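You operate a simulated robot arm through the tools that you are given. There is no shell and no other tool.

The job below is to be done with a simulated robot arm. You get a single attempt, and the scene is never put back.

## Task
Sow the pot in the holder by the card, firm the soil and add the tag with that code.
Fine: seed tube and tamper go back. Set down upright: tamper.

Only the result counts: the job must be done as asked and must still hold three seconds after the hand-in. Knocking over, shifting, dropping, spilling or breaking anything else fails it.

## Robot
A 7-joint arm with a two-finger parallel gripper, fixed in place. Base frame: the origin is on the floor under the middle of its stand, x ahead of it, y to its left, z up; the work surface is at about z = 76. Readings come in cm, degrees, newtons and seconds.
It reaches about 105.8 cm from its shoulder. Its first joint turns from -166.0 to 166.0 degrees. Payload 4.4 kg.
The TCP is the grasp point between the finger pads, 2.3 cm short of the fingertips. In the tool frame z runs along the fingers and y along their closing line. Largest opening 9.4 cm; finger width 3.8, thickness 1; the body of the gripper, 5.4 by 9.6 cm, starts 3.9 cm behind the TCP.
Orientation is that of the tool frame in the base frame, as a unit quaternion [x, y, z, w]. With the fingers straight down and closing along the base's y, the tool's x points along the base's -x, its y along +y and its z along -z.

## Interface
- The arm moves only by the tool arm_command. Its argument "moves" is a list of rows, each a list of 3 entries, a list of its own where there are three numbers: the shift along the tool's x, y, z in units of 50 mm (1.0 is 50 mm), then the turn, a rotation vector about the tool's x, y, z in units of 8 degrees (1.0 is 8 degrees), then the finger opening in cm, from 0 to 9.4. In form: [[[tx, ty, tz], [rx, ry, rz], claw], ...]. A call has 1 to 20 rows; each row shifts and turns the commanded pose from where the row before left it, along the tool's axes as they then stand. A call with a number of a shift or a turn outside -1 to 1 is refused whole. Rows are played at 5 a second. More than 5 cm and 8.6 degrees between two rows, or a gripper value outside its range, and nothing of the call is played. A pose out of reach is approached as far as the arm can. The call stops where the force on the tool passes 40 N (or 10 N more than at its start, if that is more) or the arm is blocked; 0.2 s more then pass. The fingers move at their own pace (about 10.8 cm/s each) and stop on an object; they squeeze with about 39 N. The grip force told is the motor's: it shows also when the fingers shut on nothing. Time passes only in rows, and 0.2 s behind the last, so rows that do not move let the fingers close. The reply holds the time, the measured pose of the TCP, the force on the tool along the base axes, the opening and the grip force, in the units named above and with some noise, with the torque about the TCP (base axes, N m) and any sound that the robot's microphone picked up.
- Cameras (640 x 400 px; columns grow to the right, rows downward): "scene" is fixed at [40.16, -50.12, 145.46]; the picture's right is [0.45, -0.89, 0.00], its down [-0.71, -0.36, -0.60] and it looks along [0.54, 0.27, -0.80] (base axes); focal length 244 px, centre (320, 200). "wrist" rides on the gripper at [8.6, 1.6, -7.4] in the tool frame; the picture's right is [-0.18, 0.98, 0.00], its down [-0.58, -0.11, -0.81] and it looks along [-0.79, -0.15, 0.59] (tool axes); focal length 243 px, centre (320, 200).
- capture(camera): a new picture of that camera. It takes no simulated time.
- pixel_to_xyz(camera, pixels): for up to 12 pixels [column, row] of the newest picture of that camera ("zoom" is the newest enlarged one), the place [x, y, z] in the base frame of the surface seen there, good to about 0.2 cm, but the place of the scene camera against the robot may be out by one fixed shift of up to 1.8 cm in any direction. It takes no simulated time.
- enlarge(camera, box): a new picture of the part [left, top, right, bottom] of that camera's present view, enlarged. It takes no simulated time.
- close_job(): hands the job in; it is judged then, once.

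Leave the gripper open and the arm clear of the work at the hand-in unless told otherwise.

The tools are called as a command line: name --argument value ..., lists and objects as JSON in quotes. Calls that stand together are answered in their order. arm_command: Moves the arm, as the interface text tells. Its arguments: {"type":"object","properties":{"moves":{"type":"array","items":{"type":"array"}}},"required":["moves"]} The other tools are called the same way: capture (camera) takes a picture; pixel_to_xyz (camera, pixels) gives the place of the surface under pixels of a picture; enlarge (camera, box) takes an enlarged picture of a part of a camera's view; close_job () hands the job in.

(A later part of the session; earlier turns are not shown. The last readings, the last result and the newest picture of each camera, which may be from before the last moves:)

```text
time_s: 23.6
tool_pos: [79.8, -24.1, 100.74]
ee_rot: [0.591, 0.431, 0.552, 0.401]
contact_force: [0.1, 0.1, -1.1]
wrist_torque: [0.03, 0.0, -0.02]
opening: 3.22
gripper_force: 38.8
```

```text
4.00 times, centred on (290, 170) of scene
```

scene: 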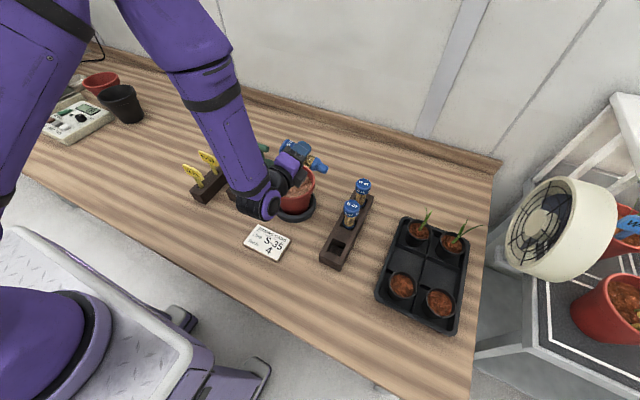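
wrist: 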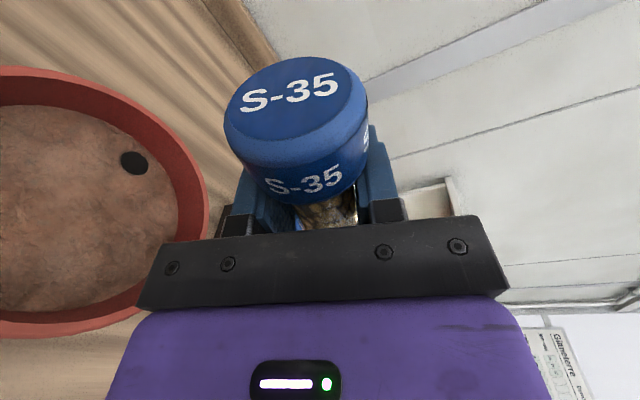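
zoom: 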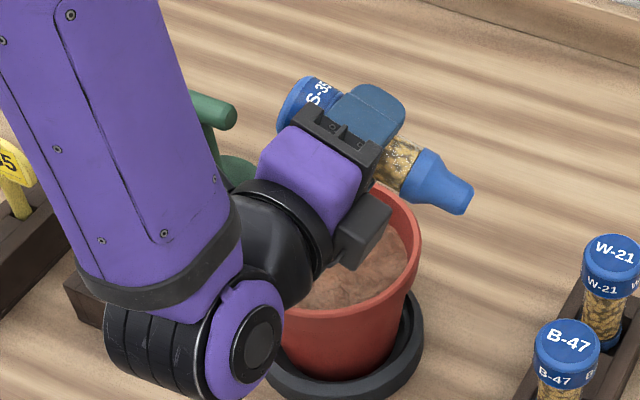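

The scene enlargement reveals something new: the tube's lower end, at zoom (450,185), is a tapered nozzle. I'll enlarge it strongly before tilting any further.

enlarge --camera "scene" --box '[275, 130, 335, 190]'

pixel_to_xyz --camera "scene" --pixels '[[327, 168], [322, 166], [316, 164], [311, 161], [307, 160], [285, 148], [293, 148], [300, 155]]'

enlarge --camera "scene" --box '[310, 155, 335, 180]'

```text
6.67 times, centred on (305, 160) of scene
```

zoom: 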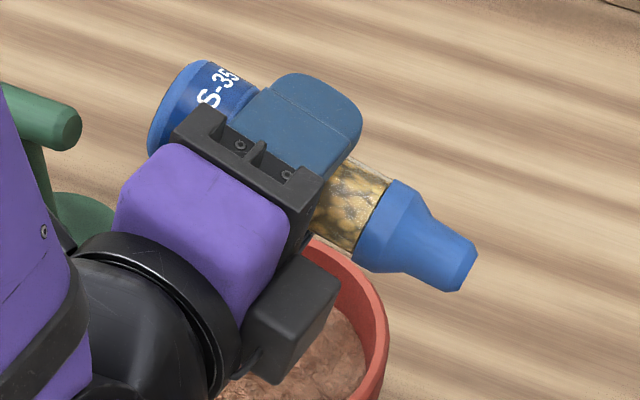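

```text
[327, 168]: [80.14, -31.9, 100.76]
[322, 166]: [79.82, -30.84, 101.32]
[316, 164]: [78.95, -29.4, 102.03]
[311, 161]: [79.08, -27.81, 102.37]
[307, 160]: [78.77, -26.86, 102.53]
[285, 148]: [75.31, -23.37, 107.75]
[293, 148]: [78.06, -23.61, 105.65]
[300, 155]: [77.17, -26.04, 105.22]
```

```text
16.00 times, centred on (322, 168) of scene
```

zoom: 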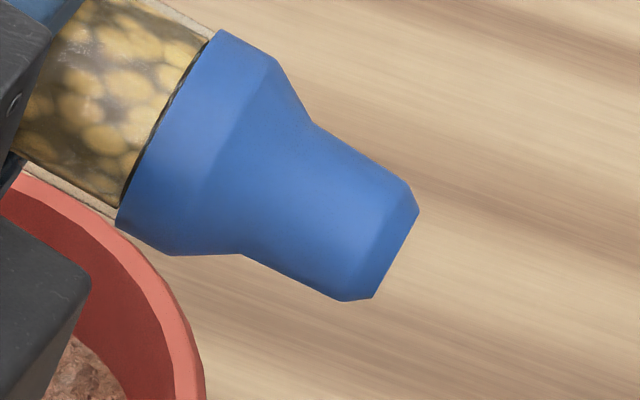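

The tube has a tapered nozzle at its lower end, so it dispenses nozzle-down and the wide top is a cap or button. I won't invert it. I'll roll back upright, move over the pot centre and lower the nozzle to just above the soil.

arm_command --moves '[[[0, 0, 0], [0, 0, 1], 2.0], [[0, 0, 0], [0, 0, 1], 2.0], [[0, 0, 0], [0, 0, 1], 2.0], [[0, 0, 0], [0, 0, 1], 2.0], [[0, 0, 0], [0, 0, 1], 2.0], [[0, 0, 0], [0, 0, 1], 2.0], [[0, 0, 0], [0, 0, 1], 2.0], [[0, 0, 0], [0, 0, 1], 2.0], [[0, 0, 0], [0, 0, 1], 2.0], [[0, -0.42, 0], [0, 0, 0], 2.0], [[0, -0.42, 0], [0, 0, 0], 2.0], [[0, 0, 0], [0, 0, 0], 2.0]]'

capture --camera "scene"

enlarge --camera "scene" --box '[250, 110, 350, 210]'

capture --camera "wrist"

```text
time_s: 26.2
tool_pos: [79.95, -19.86, 100.98]
ee_rot: [0.731, -0.001, 0.682, 0.001]
contact_force: [-0.6, -0.4, -0.5]
wrist_torque: [0.02, -0.03, -0.02]
opening: 3.12
gripper_force: 39.9
```

```text
taken
```

scene: 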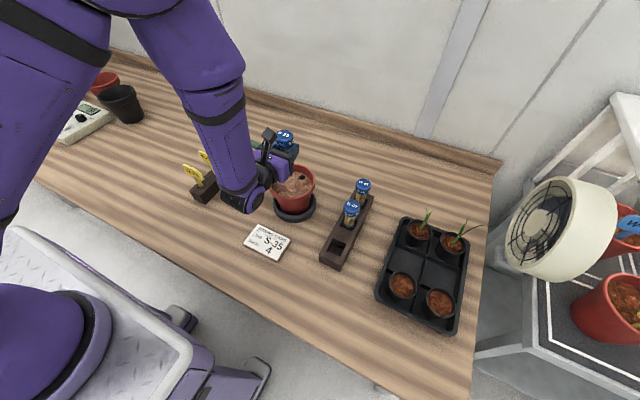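

```text
4.00 times, centred on (300, 160) of scene
```

zoom: 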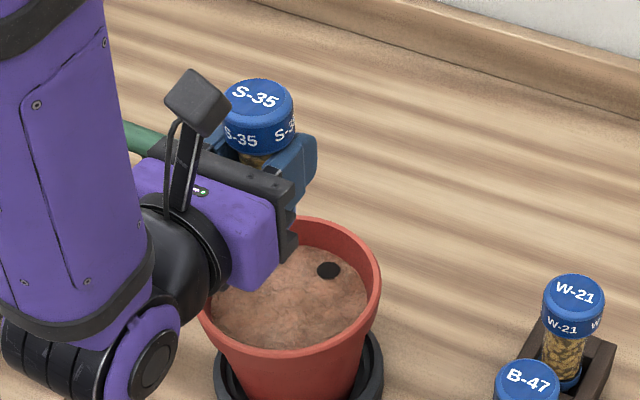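

```text
taken
```

wrist: 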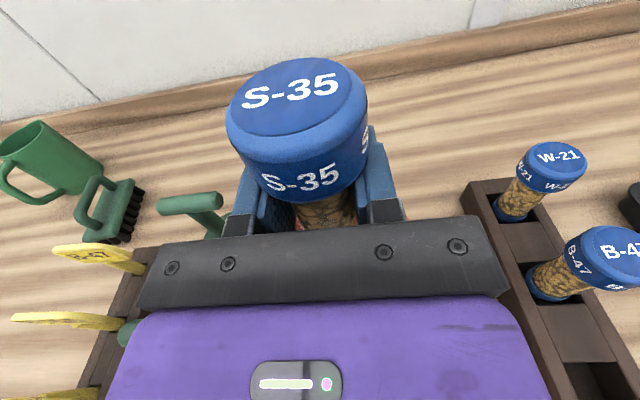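

The tube is upright above the pot centre (80.0, -19.85). I'll lower it so the nozzle tip is about 2 cm above the soil, then listen and look.

arm_command --moves '[[[-0.33, 0, 0.023], [0, 0, 0], 2.0], [[-0.33, 0, 0.023], [0, 0, 0], 2.0], [[-0.33, 0, 0.023], [0, 0, 0], 2.0], [[0, 0, 0], [0, 0, 0], 2.0], [[0, 0, 0], [0, 0, 0], 2.0]]'

capture --camera "scene"

enlarge --camera "scene" --box '[265, 130, 335, 210]'

```text
time_s: 27.4
tool_pos: [79.87, -19.88, 95.87]
ee_rot: [0.732, 0.001, 0.682, -0.001]
contact_force: [0.3, -0.3, -0.9]
wrist_torque: [-0.01, 0.0, -0.02]
opening: 3.15
gripper_force: 39.1
```

```text
taken
```

scene: 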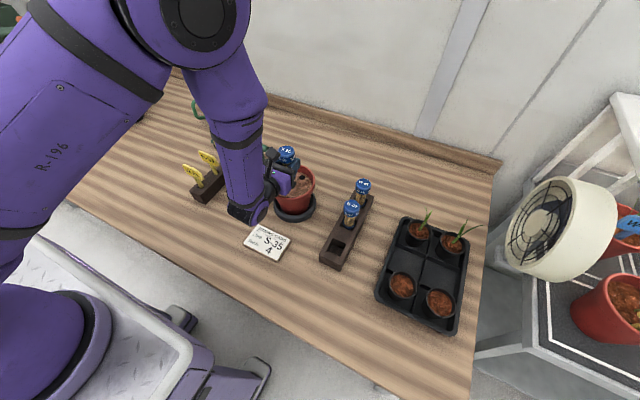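

```text
5.00 times, centred on (300, 170) of scene
```

zoom: 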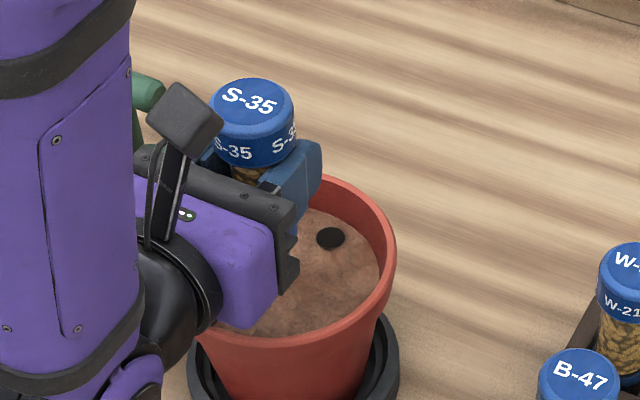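

There's no sound and no seeds so far, so it doesn't flow on its own. I'll try one gentle vertical jiggle (±0.5 cm) and listen.

arm_command --moves '[[[0.1, 0, 0], [0, 0, 0], 2.0], [[-0.1, 0, 0], [0, 0, 0], 2.0], [[0, 0, 0], [0, 0, 0], 2.0]]'

enlarge --camera "scene" --box '[265, 130, 335, 210]'

```text
time_s: 28.2
tool_pos: [79.83, -19.72, 95.92]
ee_rot: [0.731, 0.0, 0.682, 0.0]
contact_force: [0.6, -0.1, -0.6]
wrist_torque: [-0.02, -0.01, 0.01]
opening: 3.18
gripper_force: 39.1
```

```text
5.00 times, centred on (300, 170) of scene
```

zoom: 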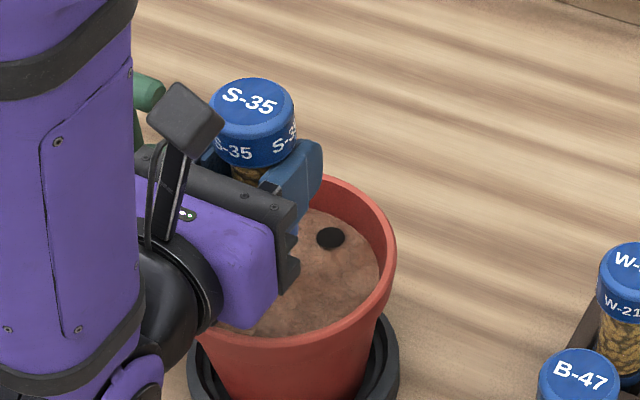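

There's no sound from the jiggle. Next I'll try touching the nozzle to the soil, lowering in small steps while watching the force and sound.

arm_command --moves '[[[-0.06, 0, 0.004], [0, 0, 0], 2.0], [[-0.06, 0, 0.004], [0, 0, 0], 2.0], [[-0.06, 0, 0.004], [0, 0, 0], 2.0], [[-0.06, 0, 0.004], [0, 0, 0], 2.0], [[-0.06, 0, 0.004], [0, 0, 0], 2.0], [[0, 0, 0], [0, 0, 0], 2.0]]'

```text
time_s: 29.6
tool_pos: [79.76, -19.87, 94.37]
ee_rot: [0.732, 0.0, 0.682, 0.0]
contact_force: [-0.5, 0.5, -1.2]
wrist_torque: [-0.02, -0.02, 0.02]
opening: 3.16
gripper_force: 39.1
```

There's no contact yet at TCP z=94.37. I'll continue in smaller steps.

arm_command --moves '[[[-0.03, 0, 0.002], [0, 0, 0], 2.0], [[-0.03, 0, 0.002], [0, 0, 0], 2.0], [[-0.03, 0, 0.002], [0, 0, 0], 2.0], [[0, 0, 0], [0, 0, 0], 2.0]]'

```text
time_s: 30.6
tool_pos: [79.81, -19.96, 93.86]
ee_rot: [0.732, 0.0, 0.682, -0.001]
contact_force: [-0.6, 1.1, 1.6]
wrist_torque: [0.09, 0.03, -0.01]
opening: 3.16
gripper_force: 37.9
```

The first light contact shows (about 1.6 N and some torque). I'll press a little further in small steps.

arm_command --moves '[[[-0.02, 0, 0.001], [0, 0, 0], 2.0], [[-0.02, 0, 0.001], [0, 0, 0], 2.0], [[0, 0, 0], [0, 0, 0], 2.0]]'

enlarge --camera "scene" --box '[265, 130, 335, 210]'

```text
time_s: 31.4
tool_pos: [79.79, -19.77, 93.69]
ee_rot: [0.732, -0.001, 0.682, 0.001]
contact_force: [-0.4, -0.7, 0.5]
wrist_torque: [0.02, 0.02, -0.01]
opening: 3.25
gripper_force: 39.6
```

```text
5.00 times, centred on (300, 170) of scene
```

zoom: 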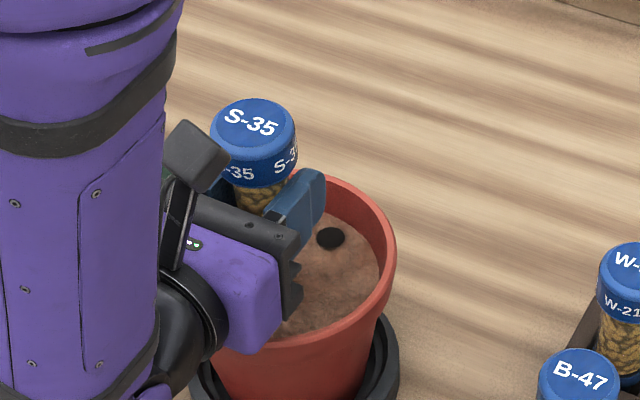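

The force stays tiny, but the cap seems a little higher relative to the fingers. I'll check with the wrist camera whether the tube slid.

capture --camera "wrist"

pixel_to_xyz --camera "wrist" --pixels '[[300, 95], [320, 185], [330, 205], [295, 140]]'

```text
taken
```

wrist: 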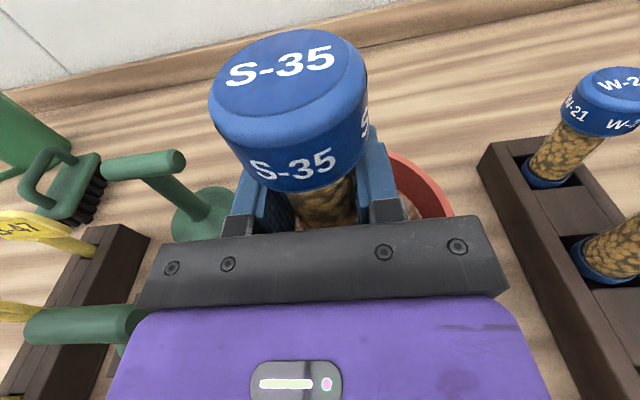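

```text
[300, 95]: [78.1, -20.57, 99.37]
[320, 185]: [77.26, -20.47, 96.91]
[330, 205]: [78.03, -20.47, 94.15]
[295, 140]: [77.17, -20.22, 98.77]
```

pixel_to_xyz --camera "wrist" --pixels '[[285, 60], [280, 75], [310, 80], [330, 190], [345, 200], [335, 185]]'

enlarge --camera "wrist" --box '[200, 10, 440, 250]'

```text
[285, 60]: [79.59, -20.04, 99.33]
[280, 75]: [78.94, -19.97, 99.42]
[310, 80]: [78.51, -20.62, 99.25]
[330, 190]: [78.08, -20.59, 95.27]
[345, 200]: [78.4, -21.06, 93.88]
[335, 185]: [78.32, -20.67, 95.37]
```

```text
1.67 times, centred on (320, 130) of wrist
```

zoom: 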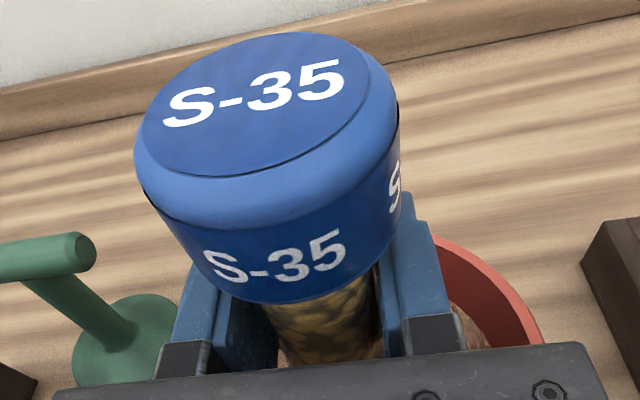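

The tube slid up 0.7 cm in the grip, and no seed or click came. Next I'll raise the nozzle about 2 cm off the soil and try a stronger single vertical shake inside the pot, listening again.

arm_command --moves '[[[0.2, 0, -0.014], [0, 0, 0], 2.0], [[0.2, 0, -0.014], [0, 0, 0], 2.0], [[0, 0, 0], [0, 0, 0], 2.0], [[0.3, 0, 0], [0, 0, 0], 2.0], [[-0.3, 0, 0], [0, 0, 0], 2.0], [[0, 0, 0], [0, 0, 0], 2.0]]'

enlarge --camera "scene" --box '[265, 130, 335, 210]'

```text
time_s: 32.8
tool_pos: [79.84, -19.82, 95.68]
ee_rot: [0.731, 0.0, 0.682, 0.0]
contact_force: [0.3, 0.1, -0.9]
wrist_torque: [0.03, 0.01, 0.02]
opening: 3.2
gripper_force: 39.0
```

```text
5.00 times, centred on (300, 170) of scene
```

zoom: 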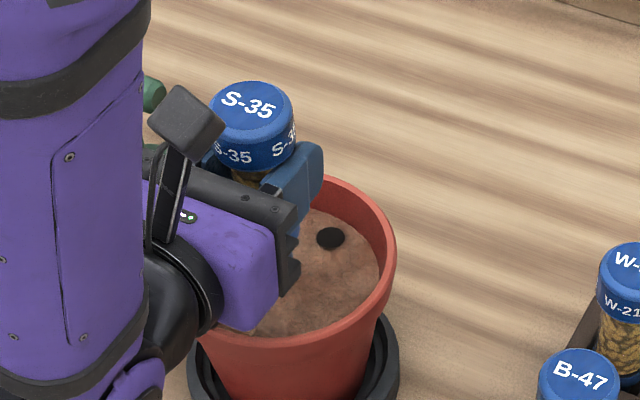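

capture --camera "wrist"

pixel_to_xyz --camera "wrist" --pixels '[[285, 70], [290, 80], [310, 85], [300, 150], [330, 200], [320, 190]]'

```text
taken
```

wrist: 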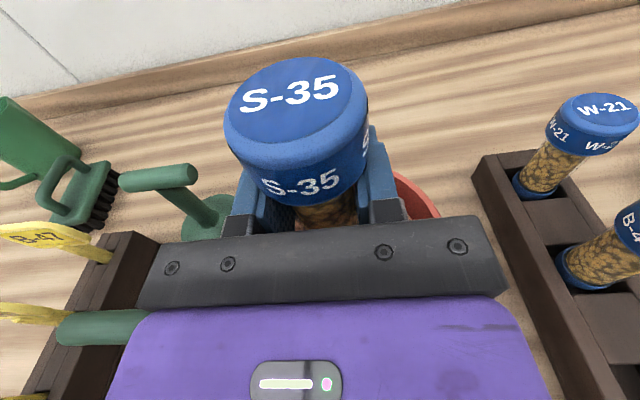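

```text
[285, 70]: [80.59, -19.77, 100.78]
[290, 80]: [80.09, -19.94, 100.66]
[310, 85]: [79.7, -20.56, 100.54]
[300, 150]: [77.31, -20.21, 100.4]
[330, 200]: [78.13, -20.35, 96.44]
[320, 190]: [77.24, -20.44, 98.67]
```

The tube has settled back to its original place in the grip, with the cap's lip resting just on the pads. There's still no sound. I'll try one stronger shake: 3 cm up and down.

arm_command --moves '[[[0.6, 0, 0], [0, 0, 0], 2.0], [[-0.6, 0, 0], [0, 0, 0], 2.0], [[0, 0, 0], [0, 0, 0], 2.0]]'

capture --camera "wrist"

enlarge --camera "scene" --box '[265, 130, 335, 210]'

```text
time_s: 33.6
tool_pos: [79.79, -19.73, 95.63]
ee_rot: [0.732, 0.0, 0.682, 0.0]
contact_force: [-0.4, 0.6, -0.9]
wrist_torque: [-0.03, -0.02, 0.01]
opening: 3.26
gripper_force: 39.1
```

```text
taken
```

wrist: 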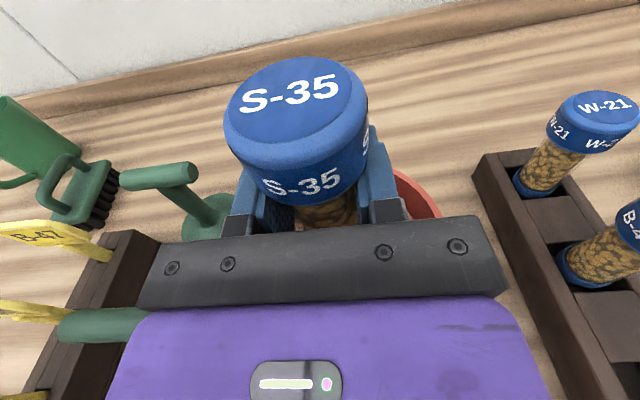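

```text
5.00 times, centred on (300, 170) of scene
```

zoom: 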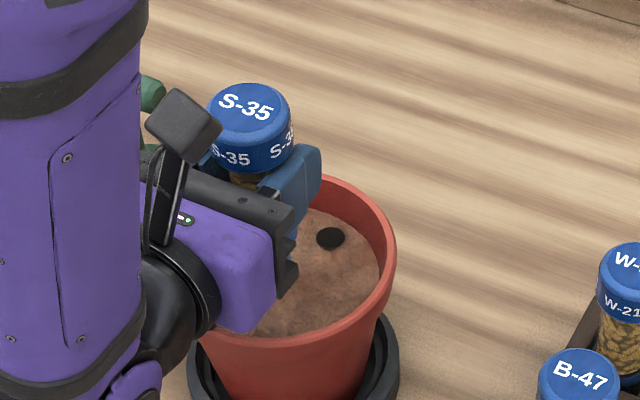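

Still nothing. The pressing may have dropped a seed unseen, so I'll raise the tube, back off and look at the soil with the wrist camera.

arm_command --moves '[[[0.5, 0, -0.035], [0, 0, 0], 2.0], [[0.5, 0, -0.035], [0, 0, 0], 2.0], [[0.5, 0, -0.035], [0, 0, 0], 2.0], [[-0.05, 0.5, -0.6], [0, 0, 0], 2.0], [[-0.05, 0.5, -0.6], [0, 0, 0], 2.0], [[-0.05, 0.5, -0.6], [0, 0, 0], 2.0], [[-0.05, 0.5, -0.6], [0, 0, 0], 2.0], [[0, 0, 0], [0, 0, 0], 2.0]]'

capture --camera "wrist"

capture --camera "scene"

enlarge --camera "scene" --box '[265, 155, 325, 215]'

```text
time_s: 35.4
tool_pos: [67.94, -29.89, 103.07]
ee_rot: [0.731, 0.0, 0.682, 0.0]
contact_force: [-0.2, -0.2, -0.2]
wrist_torque: [-0.01, 0.07, -0.01]
opening: 3.25
gripper_force: 39.3
```

```text
taken
```

wrist: 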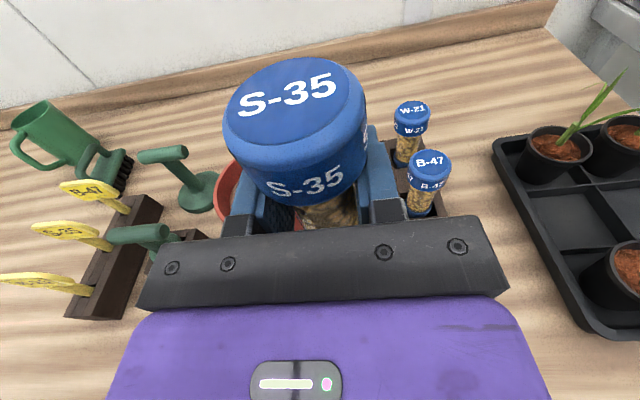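

```text
taken
```

scene: 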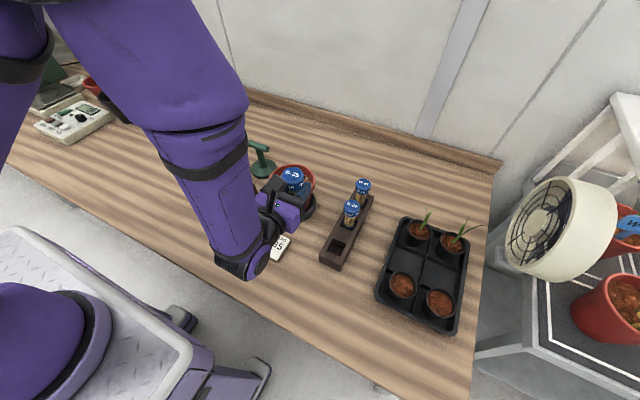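

```text
6.67 times, centred on (295, 185) of scene
```

zoom: 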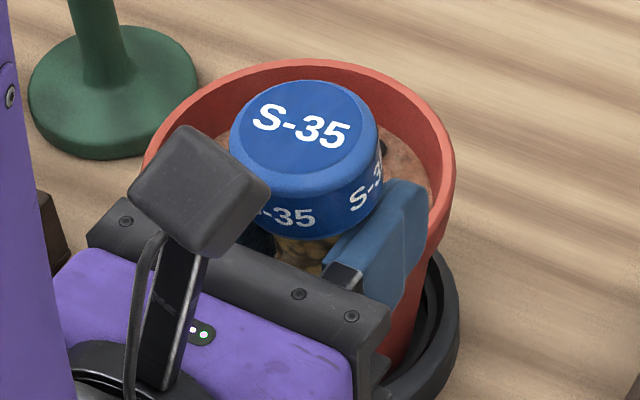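

The held tube hides the pot in both views. I'll move it 12 cm further right to clear the line of sight.

arm_command --moves '[[[0, 0.6, -0.2], [0, 0, 0], 2.0], [[0, 0.6, -0.2], [0, 0, 0], 2.0], [[0, 0.6, -0.2], [0, 0, 0], 2.0], [[0, 0.6, -0.2], [0, 0, 0], 2.0], [[0, 0, 0], [0, 0, 0], 2.0]]'

capture --camera "wrist"

enlarge --camera "wrist" --box '[180, 100, 280, 230]'

enlarge --camera "scene" --box '[265, 155, 325, 215]'

```text
time_s: 36.6
tool_pos: [64.03, -41.87, 103.38]
ee_rot: [0.731, 0.0, 0.682, 0.0]
contact_force: [-0.8, -0.6, -0.7]
wrist_torque: [0.02, -0.05, 0.03]
opening: 3.2
gripper_force: 40.0
```

```text
taken
```

wrist: 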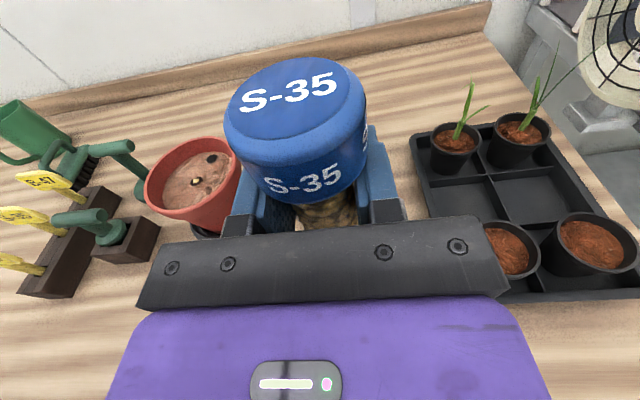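

```text
3.08 times, centred on (230, 165) of wrist
```

zoom: 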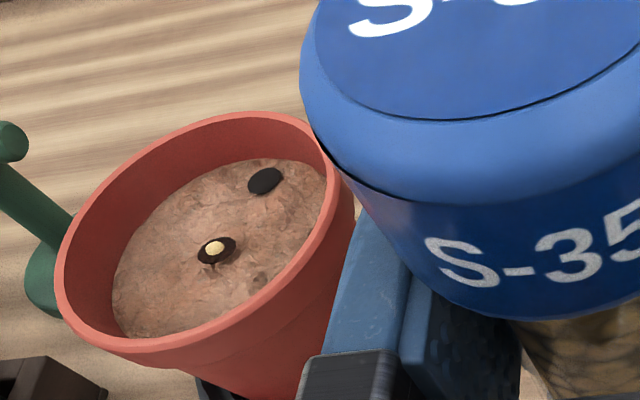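

```text
6.67 times, centred on (295, 185) of scene
```

zoom: 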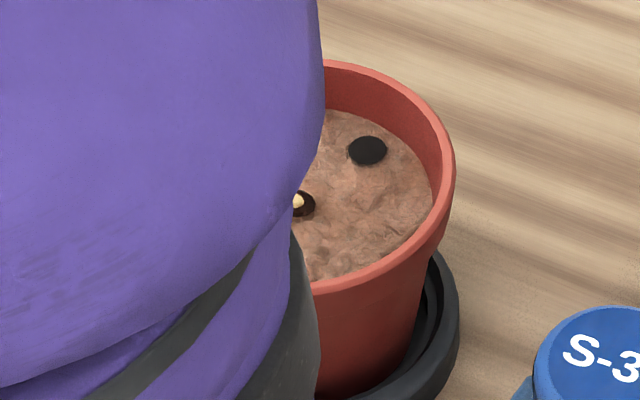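

A seed lies in a small hole at the pot centre, at zoom (215,248), so pressing the nozzle into the soil plants one seed. I'll enlarge it to make sure there's exactly one, and get its place.

enlarge --camera "wrist" --box '[185, 165, 215, 190]'

pixel_to_xyz --camera "wrist" --pixels '[[195, 181], [197, 181], [210, 159], [185, 190], [215, 175], [190, 165]]'

```text
16.00 times, centred on (200, 178) of wrist
```

zoom: 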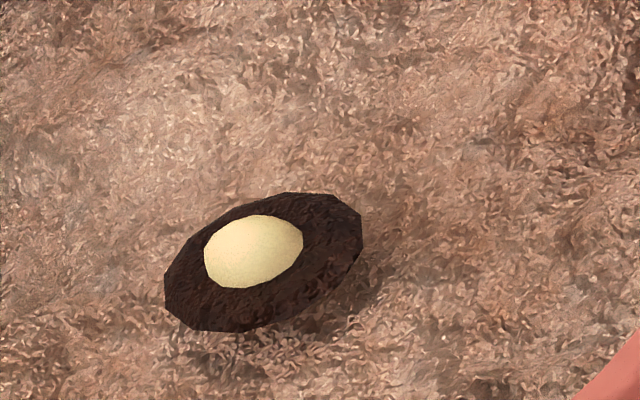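

```text
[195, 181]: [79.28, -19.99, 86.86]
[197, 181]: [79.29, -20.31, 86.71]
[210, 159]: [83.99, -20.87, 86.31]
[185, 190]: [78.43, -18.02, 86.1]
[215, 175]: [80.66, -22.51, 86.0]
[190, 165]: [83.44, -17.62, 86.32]
```

Exactly one seed sits at (79.35, -20.1). Three more presses are needed at separate spots. I'll carry the tube over to press spot 2, aiming the seed near (77.2, -18.3), and stop above it.

arm_command --moves '[[[0.03, -0.794, 0.452], [0, 0, 0], 2.0], [[0.03, -0.794, 0.452], [0, 0, 0], 2.0], [[0.03, -0.794, 0.452], [0, 0, 0], 2.0], [[0.03, -0.794, 0.452], [0, 0, 0], 2.0], [[0.03, -0.794, 0.452], [0, 0, 0], 2.0], [[0.03, -0.794, 0.452], [0, 0, 0], 2.0], [[-0.5, 0, 0.035], [0, 0, 0], 2.0], [[-0.5, 0, 0.035], [0, 0, 0], 2.0], [[-0.5, 0, 0.035], [0, 0, 0], 2.0], [[0, 0, 0], [0, 0, 0], 2.0]]'

```text
time_s: 38.8
tool_pos: [77.36, -17.88, 95.76]
ee_rot: [0.731, 0.0, 0.682, 0.0]
contact_force: [0.1, -0.2, -0.9]
wrist_torque: [-0.01, -0.01, -0.04]
opening: 3.27
gripper_force: 39.1
```

I'm at (77.36, -17.88, 95.76), with the tip about 1.5 cm above the soil. I'll press with the same profile as before, down to TCP z≈93.7, then lift.

arm_command --moves '[[[-0.06, 0, 0.004], [0, 0, 0], 2.0], [[-0.06, 0, 0.004], [0, 0, 0], 2.0], [[-0.06, 0, 0.004], [0, 0, 0], 2.0], [[-0.06, 0, 0.004], [0, 0, 0], 2.0], [[-0.05, 0, 0.003], [0, 0, 0], 2.0], [[-0.03, 0, 0.002], [0, 0, 0], 2.0], [[-0.03, 0, 0.002], [0, 0, 0], 2.0], [[-0.03, 0, 0.002], [0, 0, 0], 2.0], [[-0.03, 0, 0.002], [0, 0, 0], 2.0], [[0, 0, 0], [0, 0, 0], 2.0], [[0, 0, 0], [0, 0, 0], 2.0]]'

capture --camera "wrist"

```text
time_s: 41.2
tool_pos: [77.46, -18.0, 93.71]
ee_rot: [0.731, 0.0, 0.682, 0.0]
contact_force: [0.2, 0.1, -0.2]
wrist_torque: [-0.02, 0.04, 0.03]
opening: 3.21
gripper_force: 39.0
```

```text
taken
```

wrist: 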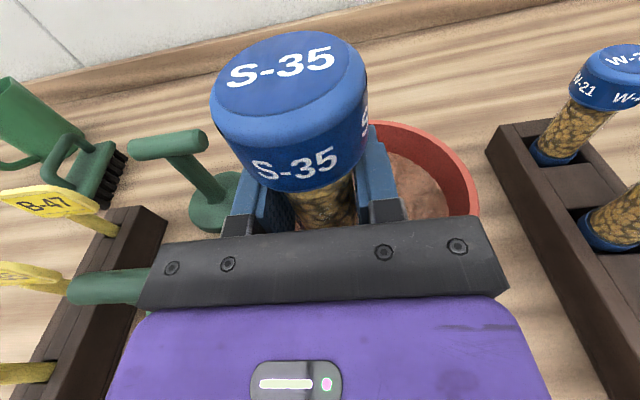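

The cap rose relative to the fingers just like in the first press. I'll lift and step aside to look at the soil.

arm_command --moves '[[[0.2, 0, -0.014], [0, 0, 0], 2.0], [[0.4, 0, -0.028], [0, 0, 0], 2.0], [[0.6, 0, -0.042], [0, 0, 0], 2.0], [[0.7, 0, -0.049], [0, 0, 0], 2.0], [[-0.03, 0.794, -0.452], [0, 0, 0], 2.0], [[-0.03, 0.794, -0.452], [0, 0, 0], 2.0], [[-0.03, 0.794, -0.452], [0, 0, 0], 2.0], [[-0.03, 0.794, -0.452], [0, 0, 0], 2.0], [[-0.03, 0.794, -0.452], [0, 0, 0], 2.0], [[-0.03, 0.794, -0.452], [0, 0, 0], 2.0], [[0, 0, 0], [0, 0, 0], 2.0]]'

capture --camera "wrist"

enlarge --camera "wrist" --box '[140, 130, 250, 240]'

```text
time_s: 43.6
tool_pos: [63.64, -41.8, 103.21]
ee_rot: [0.732, 0.0, 0.681, 0.0]
contact_force: [0.0, 1.2, -0.2]
wrist_torque: [0.04, -0.02, -0.02]
opening: 3.23
gripper_force: 38.6
```

```text
taken
```

wrist: 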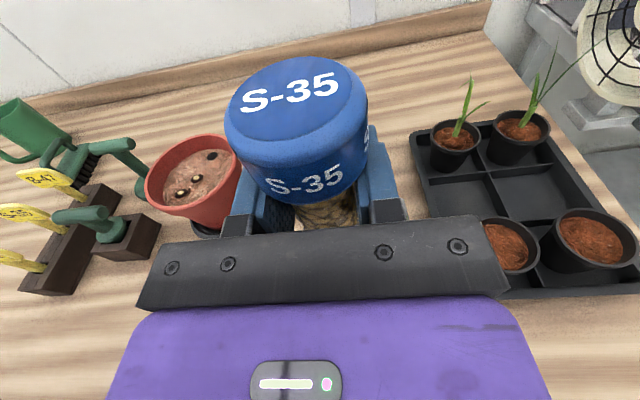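

```text
3.64 times, centred on (195, 185) of wrist
```

zoom: 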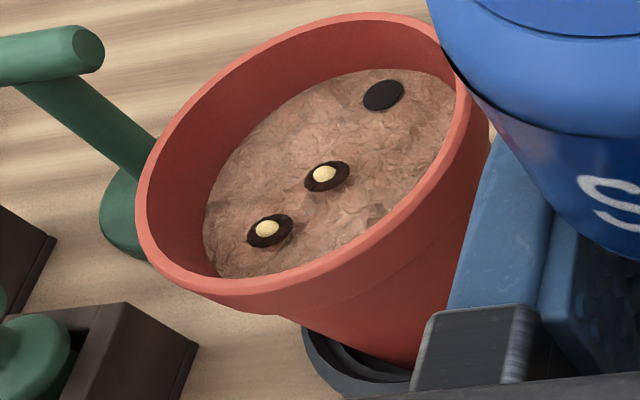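

Two seeds are in now, one per hole. Next is spot 3, with the TCP at about (80.7, -16.9): carry over, lower, and press the same way.

arm_command --moves '[[[0.034, -0.711, 0.487], [0, 0, 0], 2.0], [[0.034, -0.711, 0.487], [0, 0, 0], 2.0], [[0.034, -0.711, 0.487], [0, 0, 0], 2.0], [[0.034, -0.711, 0.487], [0, 0, 0], 2.0], [[0.034, -0.711, 0.487], [0, 0, 0], 2.0], [[0.034, -0.711, 0.487], [0, 0, 0], 2.0], [[0.034, -0.711, 0.487], [0, 0, 0], 2.0], [[-0.5, 0, 0.035], [0, 0, 0], 2.0], [[-0.5, 0, 0.035], [0, 0, 0], 2.0], [[-0.48, 0, 0.034], [0, 0, 0], 2.0], [[0, 0, 0], [0, 0, 0], 2.0]]'

```text
time_s: 46.0
tool_pos: [81.01, -16.8, 95.87]
ee_rot: [0.731, 0.0, 0.682, 0.0]
contact_force: [0.4, -0.9, -0.4]
wrist_torque: [-0.01, 0.0, 0.03]
opening: 3.19
gripper_force: 39.5
```

I'm at (81.0, -16.8, 95.87). I'll press down to z≈93.7, as before.

arm_command --moves '[[[-0.06, 0, 0.004], [0, 0, 0], 2.0], [[-0.06, 0, 0.004], [0, 0, 0], 2.0], [[-0.06, 0, 0.004], [0, 0, 0], 2.0], [[-0.06, 0, 0.004], [0, 0, 0], 2.0], [[-0.06, 0, 0.004], [0, 0, 0], 2.0], [[-0.03, 0, 0.002], [0, 0, 0], 2.0], [[-0.03, 0, 0.002], [0, 0, 0], 2.0], [[-0.03, 0, 0.002], [0, 0, 0], 2.0], [[-0.03, 0, 0.002], [0, 0, 0], 2.0], [[-0.015, 0, 0.001], [0, 0, 0], 2.0], [[0, 0, 0], [0, 0, 0], 2.0], [[0, 0, 0], [0, 0, 0], 2.0]]'

capture --camera "wrist"

```text
time_s: 48.6
tool_pos: [80.79, -16.97, 93.66]
ee_rot: [0.731, -0.001, 0.682, 0.001]
contact_force: [-0.2, 0.9, 0.4]
wrist_torque: [-0.01, 0.0, 0.01]
opening: 3.26
gripper_force: 39.1
```

```text
taken
```

wrist: 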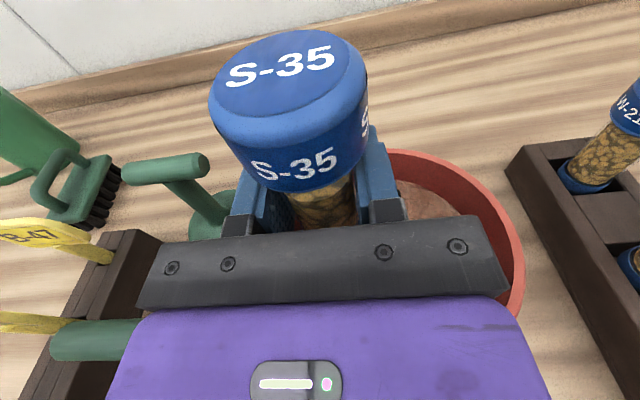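

The cap shows the same upward shift as before. I'll lift and step aside again to count.

arm_command --moves '[[[0.2, 0, -0.014], [0, 0, 0], 2.0], [[0.4, 0, -0.028], [0, 0, 0], 2.0], [[0.6, 0, -0.042], [0, 0, 0], 2.0], [[0.7, 0, -0.049], [0, 0, 0], 2.0], [[-0.034, 0.711, -0.487], [0, 0, 0], 2.0], [[-0.034, 0.711, -0.487], [0, 0, 0], 2.0], [[-0.034, 0.711, -0.487], [0, 0, 0], 2.0], [[-0.034, 0.711, -0.487], [0, 0, 0], 2.0], [[-0.034, 0.711, -0.487], [0, 0, 0], 2.0], [[-0.034, 0.711, -0.487], [0, 0, 0], 2.0], [[-0.034, 0.711, -0.487], [0, 0, 0], 2.0], [[0, 0, 0], [0, 0, 0], 2.0]]'

capture --camera "wrist"

enlarge --camera "wrist" --box '[140, 130, 250, 240]'

```text
time_s: 51.2
tool_pos: [63.75, -41.8, 103.23]
ee_rot: [0.732, 0.0, 0.682, 0.0]
contact_force: [-0.7, -0.2, 0.0]
wrist_torque: [-0.02, -0.02, 0.03]
opening: 3.22
gripper_force: 39.2
```

```text
taken
```

wrist: 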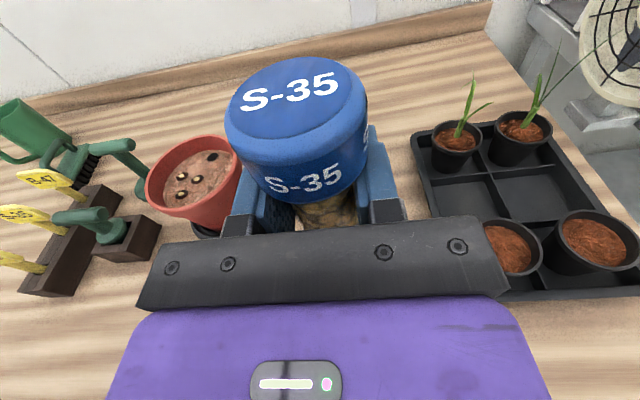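

```text
3.64 times, centred on (195, 185) of wrist
```

zoom: 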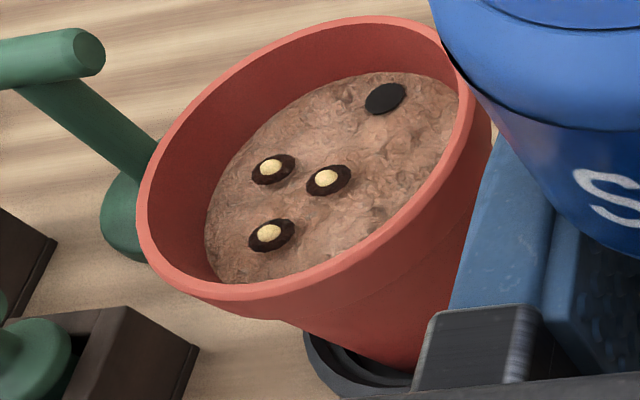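

Three seeds are in. Spot 4: TCP at about (79.5, -22.6). I'll carry over and lower, then press once more.

arm_command --moves '[[[0.037, -0.64, 0.524], [0, 0, 0], 2.0], [[0.037, -0.64, 0.524], [0, 0, 0], 2.0], [[0.037, -0.64, 0.524], [0, 0, 0], 2.0], [[0.037, -0.64, 0.524], [0, 0, 0], 2.0], [[0.037, -0.64, 0.524], [0, 0, 0], 2.0], [[0.037, -0.64, 0.524], [0, 0, 0], 2.0], [[-0.5, 0, 0.035], [0, 0, 0], 2.0], [[-0.5, 0, 0.035], [0, 0, 0], 2.0], [[-0.48, 0, 0.034], [0, 0, 0], 2.0], [[0, 0, 0], [0, 0, 0], 2.0]]'

```text
time_s: 53.4
tool_pos: [79.41, -22.48, 95.98]
ee_rot: [0.731, -0.001, 0.683, 0.001]
contact_force: [-0.5, 1.2, -0.8]
wrist_torque: [0.02, 0.02, -0.01]
opening: 3.14
gripper_force: 38.0
```

I'm at (79.4, -22.5, 95.98). This is the fourth and last press, down to z≈93.7, then hold.

arm_command --moves '[[[-0.06, 0, 0.004], [0, 0, 0], 2.0], [[-0.06, 0, 0.004], [0, 0, 0], 2.0], [[-0.06, 0, 0.004], [0, 0, 0], 2.0], [[-0.06, 0, 0.004], [0, 0, 0], 2.0], [[-0.06, 0, 0.004], [0, 0, 0], 2.0], [[-0.03, 0, 0.002], [0, 0, 0], 2.0], [[-0.03, 0, 0.002], [0, 0, 0], 2.0], [[-0.03, 0, 0.002], [0, 0, 0], 2.0], [[-0.03, 0, 0.002], [0, 0, 0], 2.0], [[-0.025, 0, 0.001], [0, 0, 0], 2.0], [[0, 0, 0], [0, 0, 0], 2.0], [[0, 0, 0], [0, 0, 0], 2.0]]'

capture --camera "wrist"

```text
time_s: 56.0
tool_pos: [79.56, -22.6, 93.72]
ee_rot: [0.731, -0.001, 0.682, 0.001]
contact_force: [-0.8, -0.7, 0.4]
wrist_torque: [0.0, -0.01, 0.0]
opening: 3.25
gripper_force: 39.0
```

```text
taken
```

wrist: 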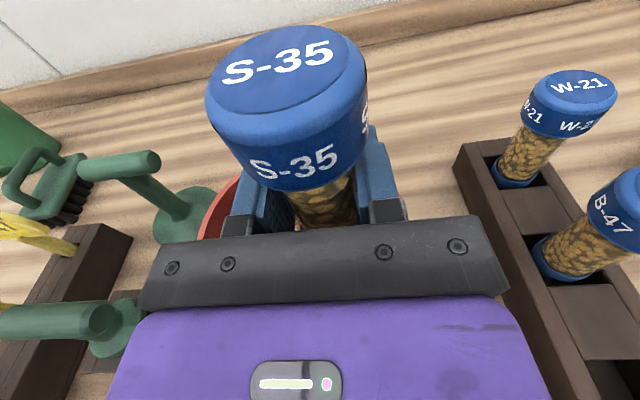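

I'll lift and step aside to count the seeds.

arm_command --moves '[[[0.2, 0, -0.014], [0, 0, 0], 2.0], [[0.4, 0, -0.028], [0, 0, 0], 2.0], [[0.6, 0, -0.042], [0, 0, 0], 2.0], [[0.7, 0, -0.049], [0, 0, 0], 2.0], [[-0.037, 0.64, -0.524], [0, 0, 0], 2.0], [[-0.037, 0.64, -0.524], [0, 0, 0], 2.0], [[-0.037, 0.64, -0.524], [0, 0, 0], 2.0], [[-0.037, 0.64, -0.524], [0, 0, 0], 2.0], [[-0.037, 0.64, -0.524], [0, 0, 0], 2.0], [[-0.037, 0.64, -0.524], [0, 0, 0], 2.0], [[0, 0, 0], [0, 0, 0], 2.0]]'

capture --camera "wrist"

enlarge --camera "wrist" --box '[140, 130, 250, 240]'

capture --camera "scene"

```text
time_s: 58.4
tool_pos: [63.73, -41.66, 103.31]
ee_rot: [0.731, -0.001, 0.682, 0.001]
contact_force: [0.5, -0.4, -0.8]
wrist_torque: [0.0, -0.03, 0.02]
opening: 3.23
gripper_force: 39.4
```

```text
taken
```

wrist: 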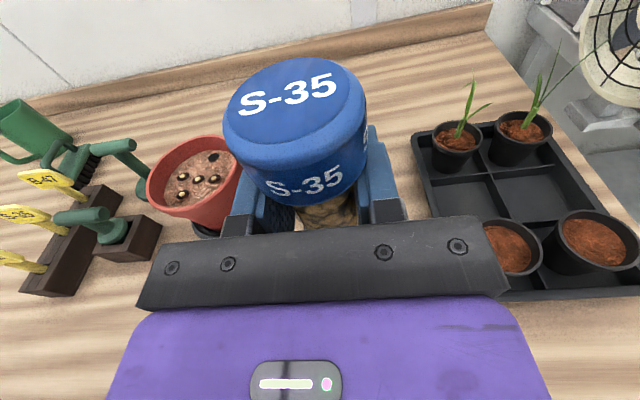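

```text
3.64 times, centred on (195, 185) of wrist
```

zoom: 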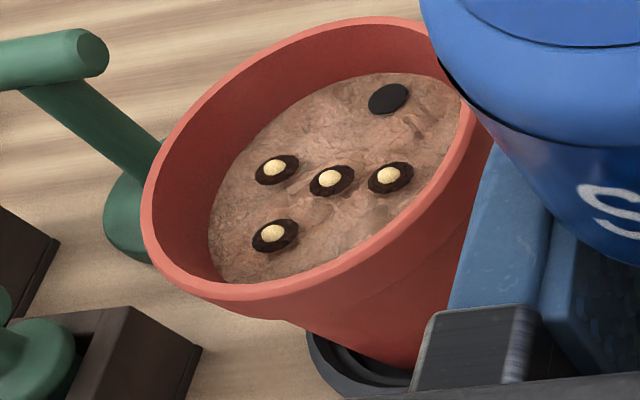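

```text
taken
```

scene: 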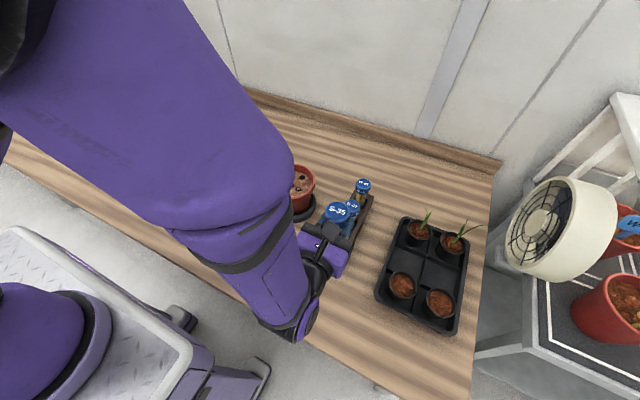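

All four seeds are in, one in each hole, and sowing is done. Next I return the tube to its empty slot. First I'll use the seed places to check the nozzle's offset from the TCP, and look at the empty slot.

pixel_to_xyz --camera "wrist" --pixels '[[182, 176], [197, 179], [214, 178], [182, 194], [213, 156], [285, 70], [295, 85]]'

pixel_to_xyz --camera "scene" --pixels '[[336, 209], [352, 208], [363, 186], [302, 178], [300, 170]]'

```text
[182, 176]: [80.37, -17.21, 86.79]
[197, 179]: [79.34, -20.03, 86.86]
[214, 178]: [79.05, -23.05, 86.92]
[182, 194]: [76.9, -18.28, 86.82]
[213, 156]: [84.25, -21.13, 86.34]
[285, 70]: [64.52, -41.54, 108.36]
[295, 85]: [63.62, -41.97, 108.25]
```

```text
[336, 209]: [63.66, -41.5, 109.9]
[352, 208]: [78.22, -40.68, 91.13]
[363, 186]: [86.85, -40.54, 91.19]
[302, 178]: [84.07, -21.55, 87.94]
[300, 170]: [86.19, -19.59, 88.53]
```

The nozzle sits about (-0.48, -0.28) from the TCP, so the tube may be tilted slightly in the grip. I'll measure the cap's edges to find its centre.

pixel_to_xyz --camera "wrist" --pixels '[[230, 105], [226, 118], [362, 90], [365, 110], [300, 60], [330, 62], [270, 68], [298, 132], [250, 130], [345, 118], [310, 205], [296, 95]]'

enlarge --camera "wrist" --box '[200, 40, 420, 250]'

```text
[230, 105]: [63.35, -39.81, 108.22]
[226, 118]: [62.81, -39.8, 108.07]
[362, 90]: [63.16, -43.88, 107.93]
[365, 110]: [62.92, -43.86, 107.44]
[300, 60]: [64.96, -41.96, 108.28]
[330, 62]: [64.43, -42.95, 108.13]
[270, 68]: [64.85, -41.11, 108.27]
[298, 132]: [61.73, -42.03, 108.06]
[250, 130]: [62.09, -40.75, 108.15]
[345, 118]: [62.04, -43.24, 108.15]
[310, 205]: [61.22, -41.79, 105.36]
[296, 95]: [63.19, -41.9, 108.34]
```

```text
1.90 times, centred on (310, 145) of wrist
```

zoom: 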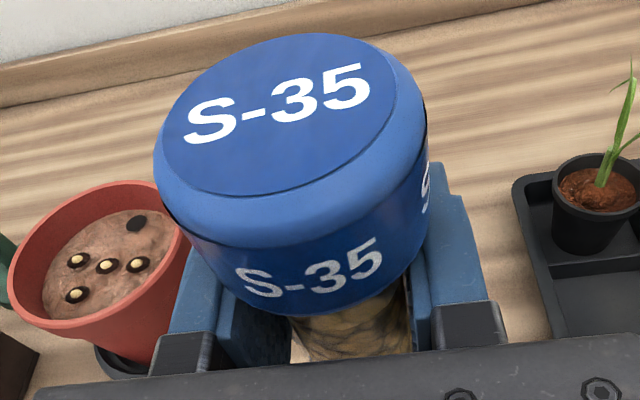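

The tube is vertical in the grip, with its axis offset by about (-0.4, -0.2) from the TCP. To return it accurately I want to measure the empty slot with this same camera, so I'll move back and left where the slot shows to the right of the held tube.

arm_command --moves '[[[0.02, -0.58, -0.45], [0, 0, 0], 2.0], [[0.02, -0.58, -0.45], [0, 0, 0], 2.0], [[0.02, -0.58, -0.45], [0, 0, 0], 2.0], [[0.02, -0.58, -0.45], [0, 0, 0], 2.0], [[0, 0, 0], [0, 0, 0], 2.0]]'

capture --camera "wrist"

```text
time_s: 59.6
tool_pos: [57.14, -34.14, 102.55]
ee_rot: [0.732, 0.001, 0.682, -0.001]
contact_force: [-0.2, 0.2, -0.7]
wrist_torque: [-0.04, -0.02, -0.04]
opening: 3.17
gripper_force: 39.5
out of reach, approached as far as the arm can: row 3, 4
```

```text
taken
```

wrist: 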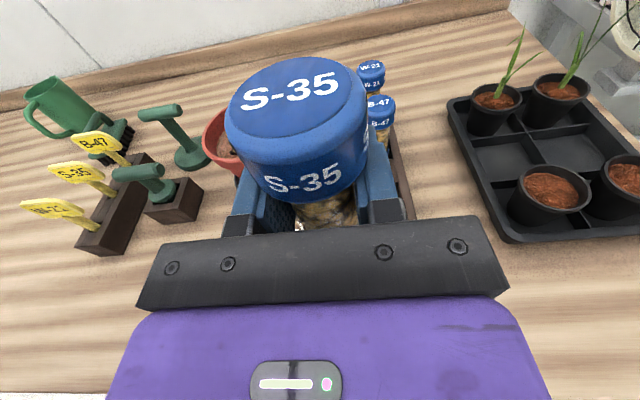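

The arm can't come closer in this pose, as rows 3 and 4 were out of reach. I'll rely on my earlier slot measurements (centre ≈ (69.8, -40.1)) and aim the TCP at (70.0, -39.93), which is within the slot's play of ±0.37 cm. I'll move above the slot first.

arm_command --moves '[[[-0.08, 0.29, 0.65], [0, 0, 0], 2.0], [[-0.08, 0.29, 0.65], [0, 0, 0], 2.0], [[-0.08, 0.29, 0.65], [0, 0, 0], 2.0], [[-0.08, 0.29, 0.65], [0, 0, 0], 2.0], [[0, 0, 0], [0, 0, 0], 2.0]]'

capture --camera "scene"

capture --camera "wrist"

```text
time_s: 60.8
tool_pos: [69.97, -39.9, 100.06]
ee_rot: [0.731, 0.0, 0.682, 0.0]
contact_force: [0.3, 0.3, -1.8]
wrist_torque: [0.18, 0.0, 0.01]
opening: 3.12
gripper_force: 35.0
```

```text
taken
```

scene: 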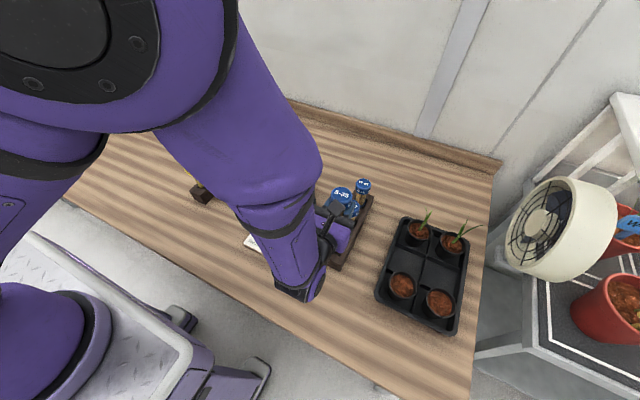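

```text
taken
```

wrist: 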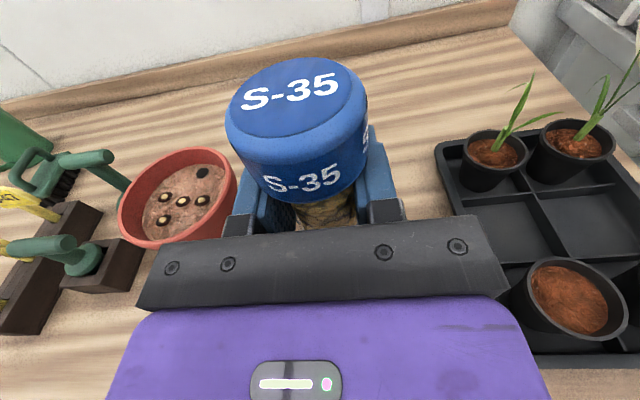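

I'm at (69.97, -39.9, 100.06). I'll lower until the nozzle tip is just above the rack top (TCP z≈90.3).

arm_command --moves '[[[-0.65, 0, 0.046], [0, 0, 0], 2.0], [[-0.65, 0, 0.046], [0, 0, 0], 2.0], [[-0.65, 0, 0.046], [0, 0, 0], 2.0], [[0, 0, 0], [0, 0, 0], 2.0]]'

capture --camera "wrist"

capture --camera "scene"

```text
time_s: 61.8
tool_pos: [69.97, -39.98, 90.25]
ee_rot: [0.732, 0.001, 0.682, 0.0]
contact_force: [-0.6, -0.7, -1.0]
wrist_torque: [-0.01, 0.0, 0.03]
opening: 3.15
gripper_force: 39.6
```

```text
taken
```

wrist: 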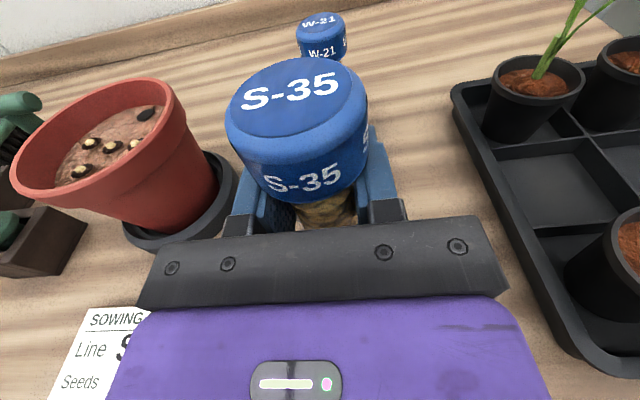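

```text
taken
```

scene: 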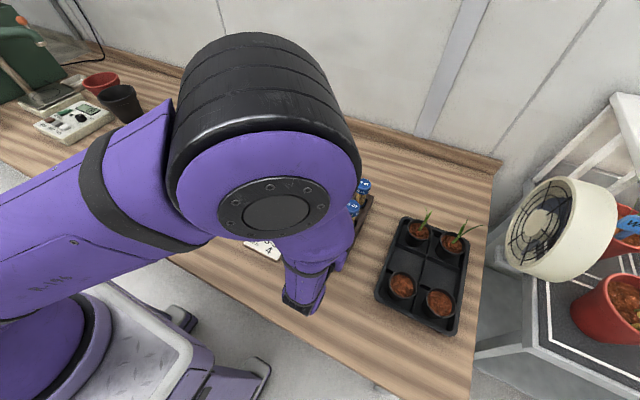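

I'll check lateral alignment by comparing the held cap with W-21's cap, seen behind it at (322,35).

pixel_to_xyz --camera "wrist" --pixels '[[320, 20], [302, 30], [342, 25], [322, 45], [232, 105], [362, 90], [300, 62], [298, 130], [310, 205], [296, 95]]'

```text
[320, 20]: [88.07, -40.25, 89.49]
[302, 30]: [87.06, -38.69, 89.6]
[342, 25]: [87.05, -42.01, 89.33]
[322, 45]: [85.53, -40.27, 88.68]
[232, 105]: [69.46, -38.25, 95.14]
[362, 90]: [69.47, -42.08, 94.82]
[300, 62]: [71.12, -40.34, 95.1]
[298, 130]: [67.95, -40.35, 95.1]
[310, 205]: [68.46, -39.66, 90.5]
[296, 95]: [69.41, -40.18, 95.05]
```

Lateral alignment is good (y≈-40.2 for both). I'll shift 0.15 cm forward and lower 3 cm slowly so the nozzle enters the slot, watching the force.

arm_command --moves '[[[0, 0, 0.03], [0, 0, 0], 2.0], [[-0.1, 0, 0.007], [0, 0, 0], 2.0], [[-0.1, 0, 0.007], [0, 0, 0], 2.0], [[-0.1, 0, 0.007], [0, 0, 0], 2.0], [[-0.1, 0, 0.007], [0, 0, 0], 2.0], [[-0.1, 0, 0.007], [0, 0, 0], 2.0], [[-0.1, 0, 0.007], [0, 0, 0], 2.0], [[0, 0, 0], [0, 0, 0], 2.0]]'

capture --camera "wrist"

```text
time_s: 63.6
tool_pos: [70.25, -40.08, 87.26]
ee_rot: [0.732, -0.001, 0.682, 0.001]
contact_force: [0.3, 0.8, -0.1]
wrist_torque: [0.01, -0.01, -0.01]
opening: 3.2
gripper_force: 39.5
```

```text
taken
```

wrist: 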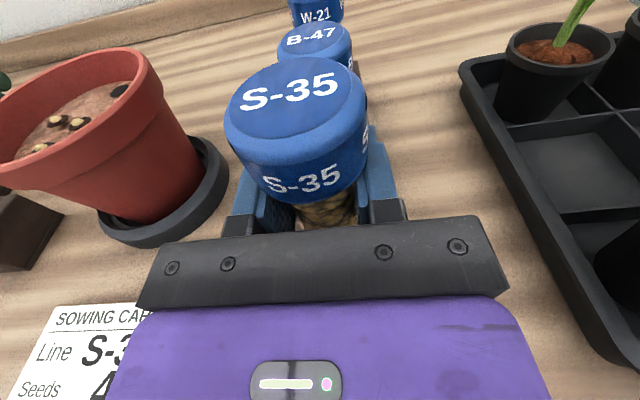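

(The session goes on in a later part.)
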